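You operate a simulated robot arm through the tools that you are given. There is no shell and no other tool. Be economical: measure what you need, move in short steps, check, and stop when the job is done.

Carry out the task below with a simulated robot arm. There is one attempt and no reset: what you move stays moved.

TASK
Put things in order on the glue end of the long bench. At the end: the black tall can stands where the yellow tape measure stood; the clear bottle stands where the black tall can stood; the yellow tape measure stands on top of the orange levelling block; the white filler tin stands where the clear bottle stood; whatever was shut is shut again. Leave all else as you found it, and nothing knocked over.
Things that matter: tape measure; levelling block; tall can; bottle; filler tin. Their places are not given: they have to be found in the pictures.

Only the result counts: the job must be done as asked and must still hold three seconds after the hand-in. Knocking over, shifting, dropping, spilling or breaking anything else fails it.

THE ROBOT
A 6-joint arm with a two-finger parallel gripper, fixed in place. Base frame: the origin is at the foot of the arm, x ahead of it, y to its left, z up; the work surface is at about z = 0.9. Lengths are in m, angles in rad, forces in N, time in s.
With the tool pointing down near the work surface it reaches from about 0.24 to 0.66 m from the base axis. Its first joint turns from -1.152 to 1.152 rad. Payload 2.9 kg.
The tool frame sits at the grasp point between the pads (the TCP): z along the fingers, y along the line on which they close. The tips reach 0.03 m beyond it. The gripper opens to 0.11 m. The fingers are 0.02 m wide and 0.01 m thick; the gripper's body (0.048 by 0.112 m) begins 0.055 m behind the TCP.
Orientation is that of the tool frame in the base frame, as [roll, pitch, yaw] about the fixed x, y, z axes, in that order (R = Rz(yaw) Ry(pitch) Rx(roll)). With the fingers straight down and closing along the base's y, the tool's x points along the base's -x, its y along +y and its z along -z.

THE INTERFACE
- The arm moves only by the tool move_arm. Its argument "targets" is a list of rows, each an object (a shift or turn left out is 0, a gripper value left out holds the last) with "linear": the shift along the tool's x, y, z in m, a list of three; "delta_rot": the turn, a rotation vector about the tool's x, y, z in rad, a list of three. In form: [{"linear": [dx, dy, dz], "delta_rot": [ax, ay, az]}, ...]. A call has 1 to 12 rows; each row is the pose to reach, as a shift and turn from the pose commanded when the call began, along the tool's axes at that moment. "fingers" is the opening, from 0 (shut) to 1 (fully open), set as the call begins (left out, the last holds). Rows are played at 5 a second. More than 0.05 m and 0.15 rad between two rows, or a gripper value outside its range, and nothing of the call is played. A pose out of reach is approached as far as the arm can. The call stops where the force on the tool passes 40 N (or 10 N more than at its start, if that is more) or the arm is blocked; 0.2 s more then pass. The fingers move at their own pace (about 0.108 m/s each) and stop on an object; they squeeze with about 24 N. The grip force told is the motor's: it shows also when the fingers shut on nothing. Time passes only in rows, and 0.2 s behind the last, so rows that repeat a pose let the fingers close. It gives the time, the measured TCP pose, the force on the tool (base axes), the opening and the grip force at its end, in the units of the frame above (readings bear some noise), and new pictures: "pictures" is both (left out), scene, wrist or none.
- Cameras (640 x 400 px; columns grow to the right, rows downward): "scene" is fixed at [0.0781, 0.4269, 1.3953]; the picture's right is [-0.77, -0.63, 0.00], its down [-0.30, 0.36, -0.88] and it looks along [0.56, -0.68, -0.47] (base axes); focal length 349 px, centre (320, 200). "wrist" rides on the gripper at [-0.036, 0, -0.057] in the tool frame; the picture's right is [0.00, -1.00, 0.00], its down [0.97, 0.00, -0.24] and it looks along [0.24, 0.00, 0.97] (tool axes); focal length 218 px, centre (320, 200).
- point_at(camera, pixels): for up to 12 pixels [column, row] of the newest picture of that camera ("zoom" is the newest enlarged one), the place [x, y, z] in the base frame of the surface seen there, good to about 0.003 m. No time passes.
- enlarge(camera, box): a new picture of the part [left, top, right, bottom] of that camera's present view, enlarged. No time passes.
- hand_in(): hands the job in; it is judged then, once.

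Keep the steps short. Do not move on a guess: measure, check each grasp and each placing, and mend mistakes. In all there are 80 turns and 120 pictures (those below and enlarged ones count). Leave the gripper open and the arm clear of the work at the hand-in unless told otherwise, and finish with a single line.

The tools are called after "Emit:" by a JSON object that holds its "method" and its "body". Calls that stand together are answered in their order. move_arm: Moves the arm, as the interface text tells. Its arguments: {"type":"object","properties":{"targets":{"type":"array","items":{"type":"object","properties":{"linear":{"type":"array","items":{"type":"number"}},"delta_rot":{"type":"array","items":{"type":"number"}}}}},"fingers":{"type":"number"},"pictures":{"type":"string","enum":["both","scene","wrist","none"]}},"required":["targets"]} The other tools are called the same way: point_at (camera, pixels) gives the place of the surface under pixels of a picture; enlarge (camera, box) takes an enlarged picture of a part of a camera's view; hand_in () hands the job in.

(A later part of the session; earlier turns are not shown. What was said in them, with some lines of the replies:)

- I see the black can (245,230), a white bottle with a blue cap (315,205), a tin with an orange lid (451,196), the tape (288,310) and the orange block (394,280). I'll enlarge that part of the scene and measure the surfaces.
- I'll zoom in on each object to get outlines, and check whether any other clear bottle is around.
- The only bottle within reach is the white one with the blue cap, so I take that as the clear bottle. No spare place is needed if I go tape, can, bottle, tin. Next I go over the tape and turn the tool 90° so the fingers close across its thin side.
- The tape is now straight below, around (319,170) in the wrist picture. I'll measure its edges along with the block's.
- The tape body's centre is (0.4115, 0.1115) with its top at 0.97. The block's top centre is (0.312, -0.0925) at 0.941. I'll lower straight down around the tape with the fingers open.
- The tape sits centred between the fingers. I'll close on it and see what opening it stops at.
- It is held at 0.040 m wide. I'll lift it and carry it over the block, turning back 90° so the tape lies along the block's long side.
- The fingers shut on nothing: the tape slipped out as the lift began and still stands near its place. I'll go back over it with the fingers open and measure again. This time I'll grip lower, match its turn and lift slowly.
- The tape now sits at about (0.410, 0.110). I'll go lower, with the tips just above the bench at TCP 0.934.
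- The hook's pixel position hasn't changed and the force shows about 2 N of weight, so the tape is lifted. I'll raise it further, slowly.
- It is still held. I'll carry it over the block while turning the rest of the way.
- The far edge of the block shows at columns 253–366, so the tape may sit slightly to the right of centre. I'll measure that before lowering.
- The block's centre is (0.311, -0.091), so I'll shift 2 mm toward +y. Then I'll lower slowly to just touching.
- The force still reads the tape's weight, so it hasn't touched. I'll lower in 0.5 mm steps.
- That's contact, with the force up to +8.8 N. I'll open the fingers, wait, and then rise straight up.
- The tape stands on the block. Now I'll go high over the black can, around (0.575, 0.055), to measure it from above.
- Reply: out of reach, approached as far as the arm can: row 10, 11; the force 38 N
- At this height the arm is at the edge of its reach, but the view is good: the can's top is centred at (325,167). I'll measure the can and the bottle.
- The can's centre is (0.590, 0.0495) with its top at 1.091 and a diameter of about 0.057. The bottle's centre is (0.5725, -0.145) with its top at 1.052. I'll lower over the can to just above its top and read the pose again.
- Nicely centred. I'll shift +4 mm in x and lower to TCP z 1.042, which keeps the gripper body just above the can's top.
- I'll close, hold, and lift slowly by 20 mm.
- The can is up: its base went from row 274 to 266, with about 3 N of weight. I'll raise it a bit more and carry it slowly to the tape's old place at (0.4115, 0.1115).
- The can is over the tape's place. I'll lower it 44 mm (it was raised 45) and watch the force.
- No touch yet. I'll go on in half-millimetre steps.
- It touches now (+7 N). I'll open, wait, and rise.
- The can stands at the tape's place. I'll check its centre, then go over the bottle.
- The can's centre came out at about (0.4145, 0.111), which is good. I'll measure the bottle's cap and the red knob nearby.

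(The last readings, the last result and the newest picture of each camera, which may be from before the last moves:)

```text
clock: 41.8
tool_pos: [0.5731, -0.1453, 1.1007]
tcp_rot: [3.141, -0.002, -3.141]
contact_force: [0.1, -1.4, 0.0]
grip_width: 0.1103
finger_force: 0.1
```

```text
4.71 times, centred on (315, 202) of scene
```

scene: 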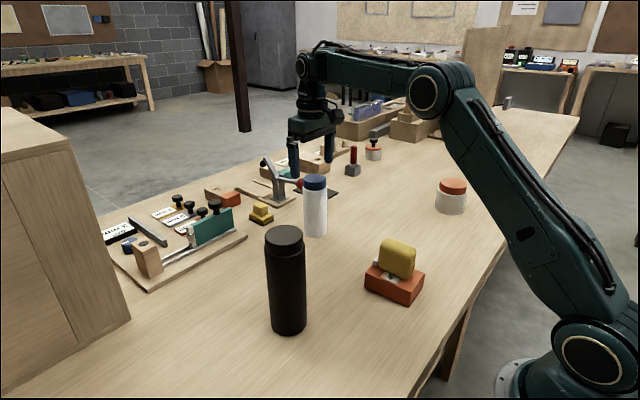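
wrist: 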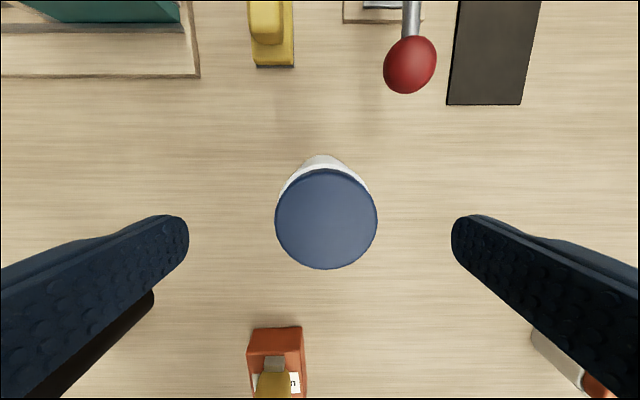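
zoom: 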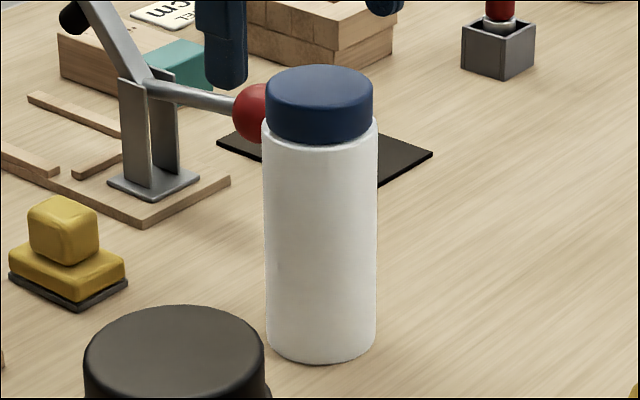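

The bottle is at about (0.572, -0.150), body around 0.056 wide, and the knob is well clear. I'll shift 4.5 mm toward -y, lower to TCP 1.003, close and lift 20 mm.

Emit:
{"method": "move_arm", "body": {"targets": [{"linear": [0.001, -0.0045, 0.01]}, {"linear": [0.001, -0.0045, 0.035]}, {"linear": [0.001, -0.0045, 0.06]}, {"linear": [0.001, -0.0045, 0.085]}, {"linear": [0.001, -0.0045, 0.0975]}, {"linear": [0.001, -0.0045, 0.0975]}], "pictures": "wrist"}}

Emit:
{"method": "move_arm", "body": {"fingers": 0, "targets": [{"linear": [0, 0, 0]}, {"linear": [0, 0, 0]}, {"linear": [0, 0, 0]}, {"linear": [0, 0, 0]}, {"linear": [0, 0, 0]}, {"linear": [0, 0, 0]}, {"linear": [0, 0, -0.005]}, {"linear": [0, 0, -0.01]}, {"linear": [0, 0, -0.015]}, {"linear": [0, 0, -0.02]}]}}

```text
clock: 43.2
tool_pos: [0.5724, -0.149, 1.0018]
tcp_rot: [-3.141, -0.001, -3.141]
contact_force: [0.6, 0.2, -0.3]
grip_width: 0.1099
finger_force: 0.1
```

wrist: 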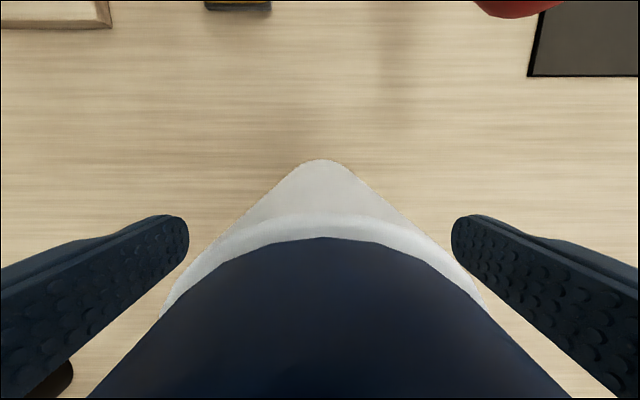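

```text
clock: 45.4
tool_pos: [0.5727, -0.1482, 1.025]
tcp_rot: [-3.141, -0.001, -3.141]
contact_force: [0.5, -0.3, -3.1]
grip_width: 0.0597
finger_force: 24.3
```

scene: 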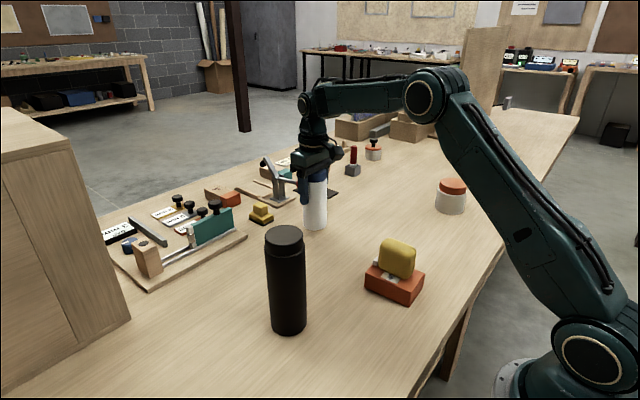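
wrist: 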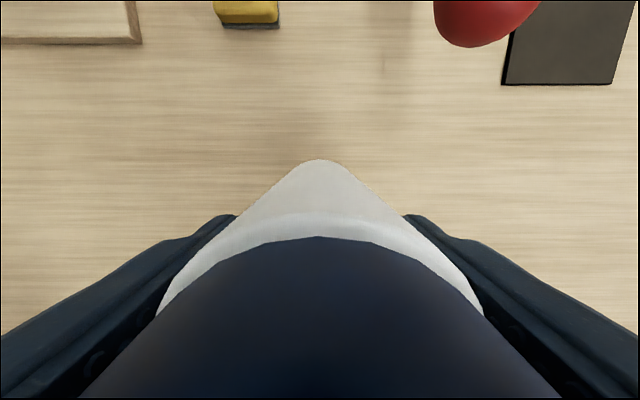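

The bottle is lifted (3.1 N, 0.060 wide). I'll carry it to the can's old place at (0.590, 0.0495), moving along y first and then a little forward.

Emit:
{"method": "move_arm", "body": {"targets": [{"linear": [0, 0, -0.01]}, {"linear": [0, 0.01, -0.02]}, {"linear": [0, 0.03, -0.02]}, {"linear": [0, 0.05, -0.02]}, {"linear": [0, 0.07, -0.02]}, {"linear": [0, 0.09, -0.02]}, {"linear": [0, 0.11, -0.02]}, {"linear": [0, 0.13, -0.02]}, {"linear": [-0.003, 0.15, -0.02]}, {"linear": [-0.008, 0.17, -0.02]}, {"linear": [-0.013, 0.188, -0.02]}, {"linear": [-0.0175, 0.198, -0.02]}]}}

```text
clock: 48.0
tool_pos: [0.5891, 0.0496, 1.0433]
tcp_rot: [3.141, 0.001, -3.141]
contact_force: [0.5, 0.2, -3.2]
grip_width: 0.0595
finger_force: 23.8
```

scene: 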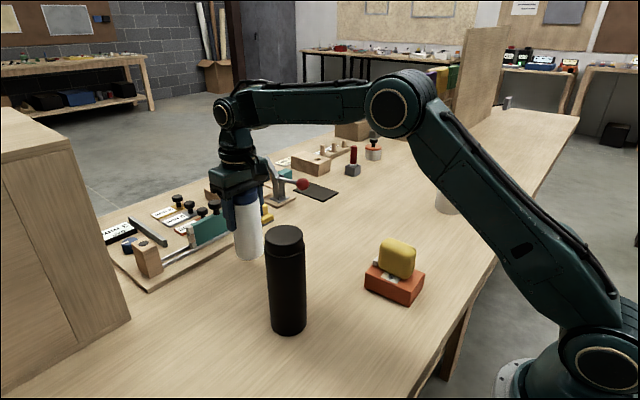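
wrist: 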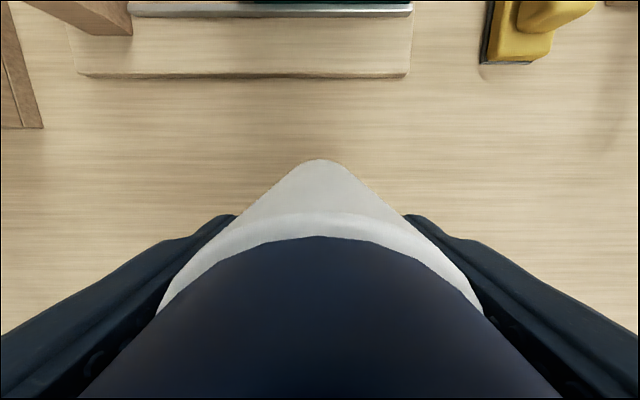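

I'll lower it 39.5 mm (it was raised 40) and then in fine steps.

Emit:
{"method": "move_arm", "body": {"targets": [{"linear": [0, 0, 0.01]}, {"linear": [0, 0, 0.02]}, {"linear": [0, 0, 0.03]}, {"linear": [0, 0, 0.036]}, {"linear": [0, 0, 0.0395]}, {"linear": [0, 0, 0.0395]}], "pictures": "none"}}

Emit:
{"method": "move_arm", "body": {"targets": [{"linear": [0, 0, 0.0005]}, {"linear": [0, 0, 0.001]}, {"linear": [0, 0, 0.001]}], "pictures": "none"}}

```text
clock: 49.4
tool_pos: [0.5922, 0.05, 1.0047]
tcp_rot: [-3.141, 0.0, 3.141]
contact_force: [0.2, 0.2, -2.4]
grip_width: 0.0597
finger_force: 23.9
```

```text
clock: 50.2
tool_pos: [0.5911, 0.0491, 1.0036]
tcp_rot: [3.141, 0.0, 3.141]
contact_force: [-0.2, 1.0, -4.0]
grip_width: 0.0596
finger_force: 24.1
```

Not touching yet. More fine steps.

Emit:
{"method": "move_arm", "body": {"targets": [{"linear": [0, 0, 0.0005]}, {"linear": [0, 0, 0.001]}, {"linear": [0, 0, 0.001]}], "pictures": "none"}}

```text
clock: 51.0
tool_pos: [0.5907, 0.0477, 1.0011]
tcp_rot: [-3.141, 0.0, 3.14]
contact_force: [0.3, 0.6, -0.4]
grip_width: 0.0598
finger_force: 23.7
```

The bench is starting to carry the weight (-0.4 N). One more half millimetre.

Emit:
{"method": "move_arm", "body": {"targets": [{"linear": [0, 0, 0.0005]}, {"linear": [0, 0, 0.0005]}], "pictures": "none"}}

Emit:
{"method": "move_arm", "body": {"fingers": 1, "targets": [{"linear": [0, 0, 0]}, {"linear": [0, 0, 0]}, {"linear": [0, 0, 0]}, {"linear": [0, 0, 0]}, {"linear": [0, 0, -0.03]}, {"linear": [0, 0, -0.07]}, {"linear": [0, 0, -0.11]}, {"linear": [0, 0, -0.14]}, {"linear": [0, 0, -0.14]}]}}

```text
clock: 51.6
tool_pos: [0.5894, 0.0485, 1.0025]
tcp_rot: [3.14, 0.003, 3.14]
contact_force: [0.4, -2.7, 6.1]
grip_width: 0.0598
finger_force: 23.5
```

```text
clock: 53.6
tool_pos: [0.5884, 0.0498, 1.1416]
tcp_rot: [3.142, -0.001, -3.14]
contact_force: [-0.1, -0.5, 0.5]
grip_width: 0.11
finger_force: 0.1
```

scene: 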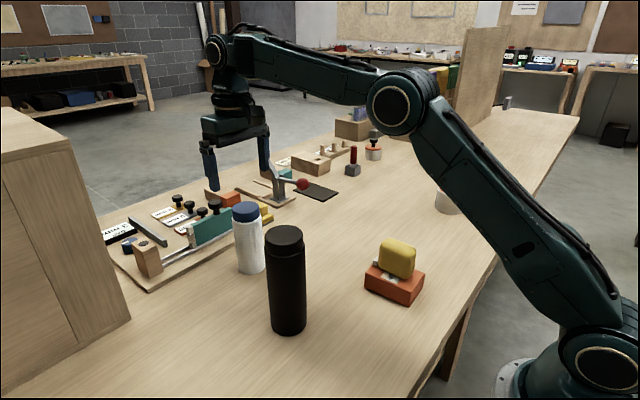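
wrist: 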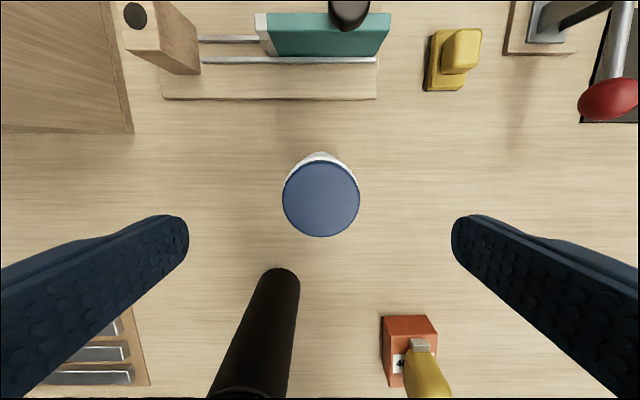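

The bottle stands at the can's old place. Next is the tin at about (0.352, -0.487), and I'll go over it in two legs.

Emit:
{"method": "move_arm", "body": {"targets": [{"linear": [0.02, -0.045, 0]}, {"linear": [0.04, -0.09, 0]}, {"linear": [0.06, -0.135, 0]}, {"linear": [0.08, -0.18, 0]}, {"linear": [0.1, -0.225, 0]}, {"linear": [0.12, -0.27, 0]}, {"linear": [0.14, -0.315, 0]}], "pictures": "none"}}

Emit:
{"method": "move_arm", "body": {"targets": [{"linear": [0.02, -0.045, 0]}, {"linear": [0.04, -0.09, 0.01]}, {"linear": [0.06, -0.135, 0.025]}, {"linear": [0.08, -0.18, 0.04]}, {"linear": [0.096, -0.22, 0.06]}, {"linear": [0.096, -0.22, 0.06]}]}}

```text
clock: 55.2
tool_pos: [0.4464, -0.2663, 1.1406]
tcp_rot: [-3.141, -0.001, -3.141]
contact_force: [-0.5, -0.3, 0.2]
grip_width: 0.1103
finger_force: 0.2
```

```text
refused: row 2 steps farther than a row can; nothing moved
```

Refused: one step was a hair too long. I'll use shorter steps.

Emit:
{"method": "move_arm", "body": {"targets": [{"linear": [0.016, -0.037, 0.01]}, {"linear": [0.032, -0.074, 0.02]}, {"linear": [0.048, -0.11, 0.03]}, {"linear": [0.064, -0.147, 0.04]}, {"linear": [0.08, -0.183, 0.05]}, {"linear": [0.096, -0.22, 0.06]}, {"linear": [0.096, -0.22, 0.06]}]}}

```text
clock: 56.8
tool_pos: [0.3552, -0.4863, 1.081]
tcp_rot: [3.141, 0.0, 3.142]
contact_force: [0.6, 0.3, 0.7]
grip_width: 0.1098
finger_force: 0.0
```

scene: 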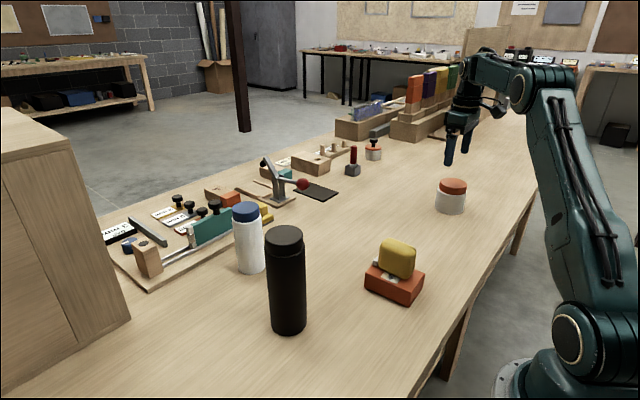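
wrist: 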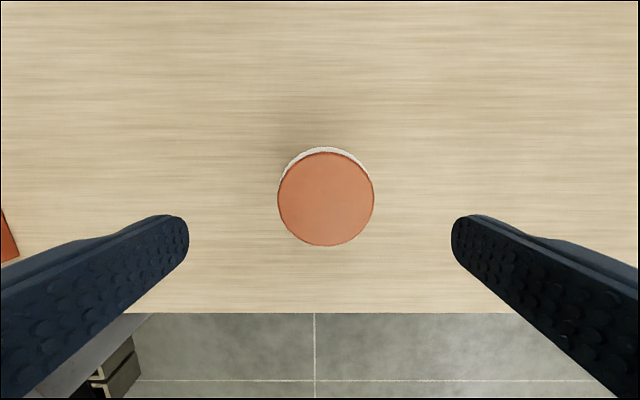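

Emit:
{"method": "point_at", "body": {"camera": "wrist", "pixels": [[326, 199], [279, 199], [372, 199], [326, 154], [326, 244], [325, 149]]}}

Emit:
{"method": "enlarge", "body": {"camera": "scene", "box": [420, 165, 485, 225]}}

```text
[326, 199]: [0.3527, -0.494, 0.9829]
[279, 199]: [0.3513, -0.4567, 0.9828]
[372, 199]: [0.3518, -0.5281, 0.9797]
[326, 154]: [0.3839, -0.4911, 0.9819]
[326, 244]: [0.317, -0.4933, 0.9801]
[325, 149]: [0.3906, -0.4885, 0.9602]
```

```text
6.67 times, centred on (452, 195) of scene
```

zoom: 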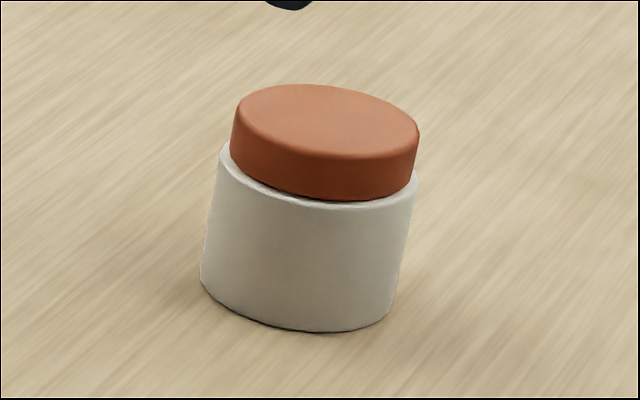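

The tin's centre is (0.351, -0.4925) and the lid's top is at 0.981. I'll lower to TCP 0.937 so the pads grip the body.

Emit:
{"method": "move_arm", "body": {"targets": [{"linear": [0.004, -0.006, 0.02]}, {"linear": [0.004, -0.006, 0.06]}, {"linear": [0.004, -0.006, 0.1]}, {"linear": [0.004, -0.006, 0.13]}, {"linear": [0.004, -0.006, 0.144]}, {"linear": [0.004, -0.006, 0.144]}], "pictures": "wrist"}}

Emit:
{"method": "move_arm", "body": {"fingers": 0, "targets": [{"linear": [0, 0, 0]}, {"linear": [0, 0, 0]}, {"linear": [0, 0, 0]}, {"linear": [0, 0, 0]}, {"linear": [0, 0, 0]}, {"linear": [0, 0, 0]}, {"linear": [0, 0, -0.005]}, {"linear": [0, 0, -0.01]}, {"linear": [0, 0, -0.015]}, {"linear": [0, 0, -0.02]}]}}

```text
clock: 58.2
tool_pos: [0.3489, -0.493, 0.9367]
tcp_rot: [-3.141, 0.001, 3.14]
contact_force: [0.0, -0.1, 0.0]
grip_width: 0.1101
finger_force: 0.1
```

wrist: 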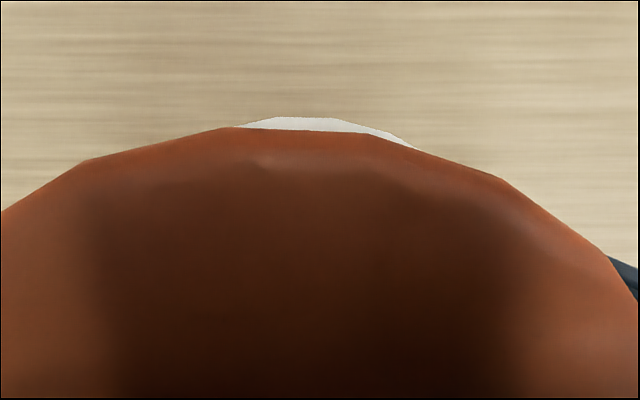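

```text
clock: 60.4
tool_pos: [0.3495, -0.4926, 0.957]
tcp_rot: [3.14, 0.0, 3.141]
contact_force: [0.0, -0.5, -3.3]
grip_width: 0.0793
finger_force: 23.9
```

scene: 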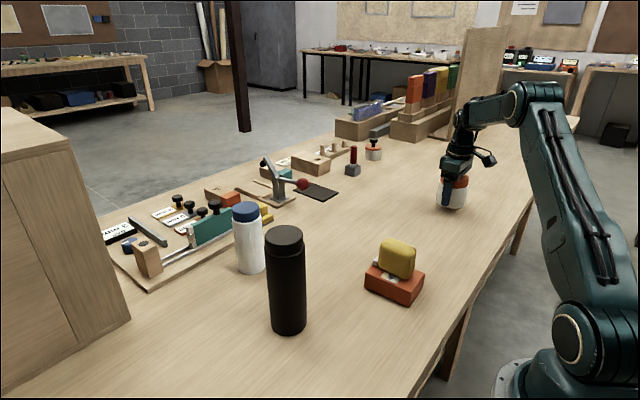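
wrist: 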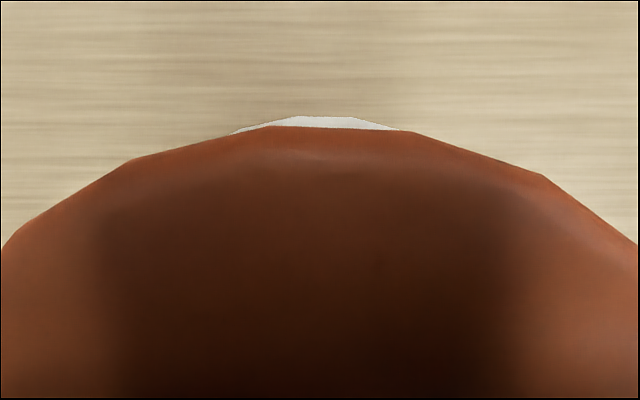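

The tin is lifted (3.3 N, 0.079 wide). I'll raise it and carry it to the bottle's old place at (0.572, -0.1485) in two legs.

Emit:
{"method": "move_arm", "body": {"targets": [{"linear": [0, 0, -0.01]}, {"linear": [-0.006, 0.009, -0.02]}, {"linear": [-0.018, 0.028, -0.03]}, {"linear": [-0.033, 0.051, -0.035]}, {"linear": [-0.048, 0.074, -0.035]}, {"linear": [-0.063, 0.097, -0.035]}, {"linear": [-0.078, 0.12, -0.035]}, {"linear": [-0.093, 0.143, -0.035]}, {"linear": [-0.106, 0.163, -0.035]}, {"linear": [-0.114, 0.176, -0.035]}, {"linear": [-0.117, 0.18, -0.035]}], "pictures": "none"}}

Emit:
{"method": "move_arm", "body": {"targets": [{"linear": [-0.006, 0.009, 0]}, {"linear": [-0.018, 0.028, 0]}, {"linear": [-0.033, 0.051, 0]}, {"linear": [-0.048, 0.074, 0]}, {"linear": [-0.063, 0.097, 0]}, {"linear": [-0.078, 0.12, 0]}, {"linear": [-0.09, 0.14, 0]}, {"linear": [-0.1, 0.155, 0]}, {"linear": [-0.105, 0.164, 0]}, {"linear": [-0.105, 0.164, 0]}]}}

```text
clock: 62.8
tool_pos: [0.4663, -0.3086, 0.993]
tcp_rot: [-3.14, -0.001, -3.141]
contact_force: [-0.3, -0.4, -2.6]
grip_width: 0.0792
finger_force: 23.6
```

```text
clock: 65.0
tool_pos: [0.5739, -0.1484, 0.9913]
tcp_rot: [-3.141, 0.0, 3.141]
contact_force: [-0.1, -1.1, -1.9]
grip_width: 0.0792
finger_force: 24.5
```

scene: 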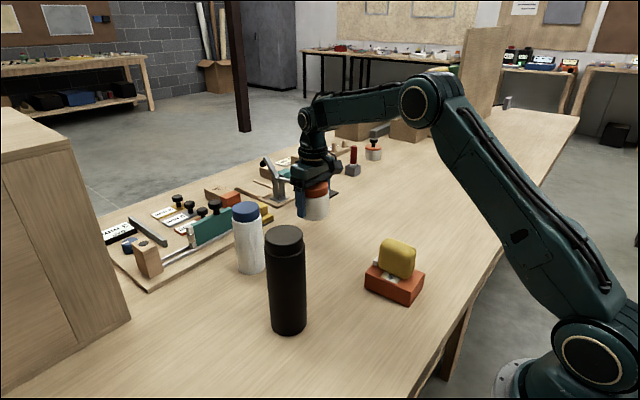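
wrist: 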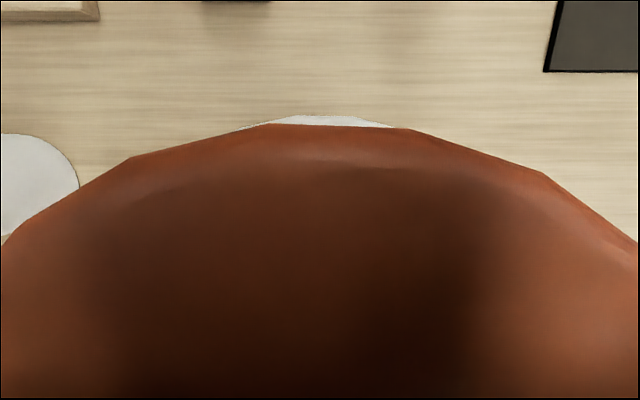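

I'll lower it 54.5 mm (it was raised 55) and check the force.

Emit:
{"method": "move_arm", "body": {"targets": [{"linear": [0, 0, 0.015]}, {"linear": [0, 0, 0.03]}, {"linear": [0, 0, 0.042]}, {"linear": [0, 0, 0.05]}, {"linear": [0, 0, 0.0535]}, {"linear": [0, 0, 0.0545]}, {"linear": [0, 0, 0.0545]}], "pictures": "none"}}

Emit:
{"method": "move_arm", "body": {"targets": [{"linear": [0, 0, 0.0005]}, {"linear": [0, 0, 0.001]}, {"linear": [0, 0, 0.001]}], "pictures": "none"}}

```text
clock: 66.6
tool_pos: [0.5717, -0.1477, 0.9379]
tcp_rot: [-3.141, 0.0, -3.141]
contact_force: [-0.4, 1.7, 2.4]
grip_width: 0.0792
finger_force: 23.8
```

```text
clock: 67.4
tool_pos: [0.5725, -0.1496, 0.9371]
tcp_rot: [-3.141, 0.001, -3.14]
contact_force: [-3.0, 5.9, 13.5]
grip_width: 0.0795
finger_force: 23.8
```

It is on the bench. I'll open, wait, rise straight up, and look.

Emit:
{"method": "move_arm", "body": {"fingers": 1, "targets": [{"linear": [0, 0, 0]}, {"linear": [0, 0, 0]}, {"linear": [0, 0, 0]}, {"linear": [0, 0, 0]}, {"linear": [0, 0, -0.03]}, {"linear": [0, 0, -0.07]}, {"linear": [0, 0, -0.11]}, {"linear": [0, 0, -0.15]}, {"linear": [0, 0, -0.18]}, {"linear": [0, 0, -0.18]}]}}

```text
clock: 69.6
tool_pos: [0.5722, -0.1466, 1.1175]
tcp_rot: [-3.141, -0.001, -3.14]
contact_force: [0.5, 0.0, 0.5]
grip_width: 0.11
finger_force: 0.1
```

scene: 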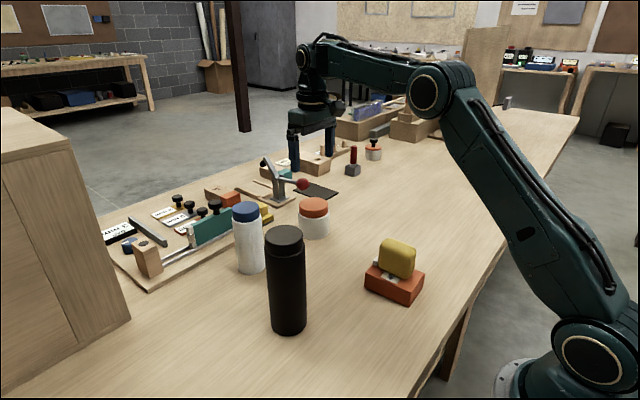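
wrist: 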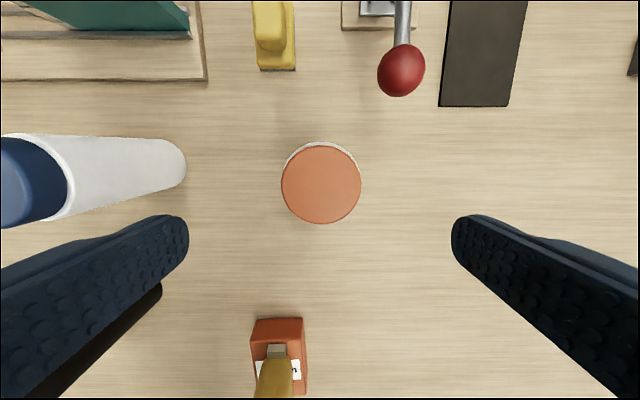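

All four stand upright. I'll measure the tin and knob, then draw the arm back toward its start pose, clear of the work.

Emit:
{"method": "point_at", "body": {"camera": "wrist", "pixels": [[282, 184], [360, 184], [321, 144], [321, 222], [401, 68]]}}

Emit:
{"method": "move_arm", "body": {"targets": [{"linear": [0.01, -0.01, -0.03]}, {"linear": [0.04, -0.02, -0.06]}, {"linear": [0.075, -0.02, -0.08]}, {"linear": [0.11, -0.02, -0.1]}, {"linear": [0.15, -0.02, -0.11]}, {"linear": [0.19, -0.01, -0.11]}, {"linear": [0.222, 0, -0.11]}, {"linear": [0.222, 0, -0.11]}]}}

```text
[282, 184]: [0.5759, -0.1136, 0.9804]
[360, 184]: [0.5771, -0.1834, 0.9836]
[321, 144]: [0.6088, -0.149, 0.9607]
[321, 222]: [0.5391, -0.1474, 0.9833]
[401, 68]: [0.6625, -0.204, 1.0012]
```

```text
clock: 71.4
tool_pos: [0.3506, -0.1473, 1.228]
tcp_rot: [3.141, -0.001, -3.142]
contact_force: [-0.7, 0.2, 0.5]
grip_width: 0.1102
finger_force: 0.1
```

scene: 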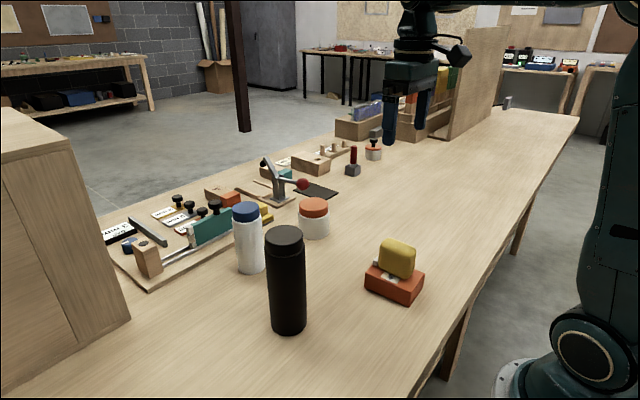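
wrist: 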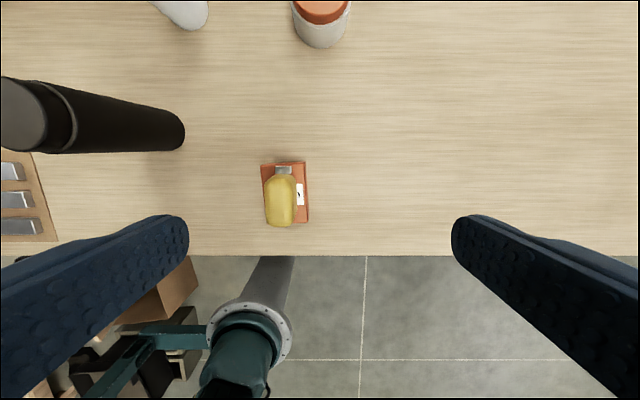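

The tin reads about (0.574, -0.1485), its place, and the knob hasn't moved. Everything stands upright with lids on, the gripper is open and the arm is clear. I'm handing in.

Emit:
{"method": "hand_in", "body": {}}

```text
The job is handed in.
```

The tape measure is on the levelling block, and the can, bottle and filler tin stand in their new places with lids on; I took the white, blue-capped bottle as the "clear" one, and the tape slipped from my first grasp but stayed upright.
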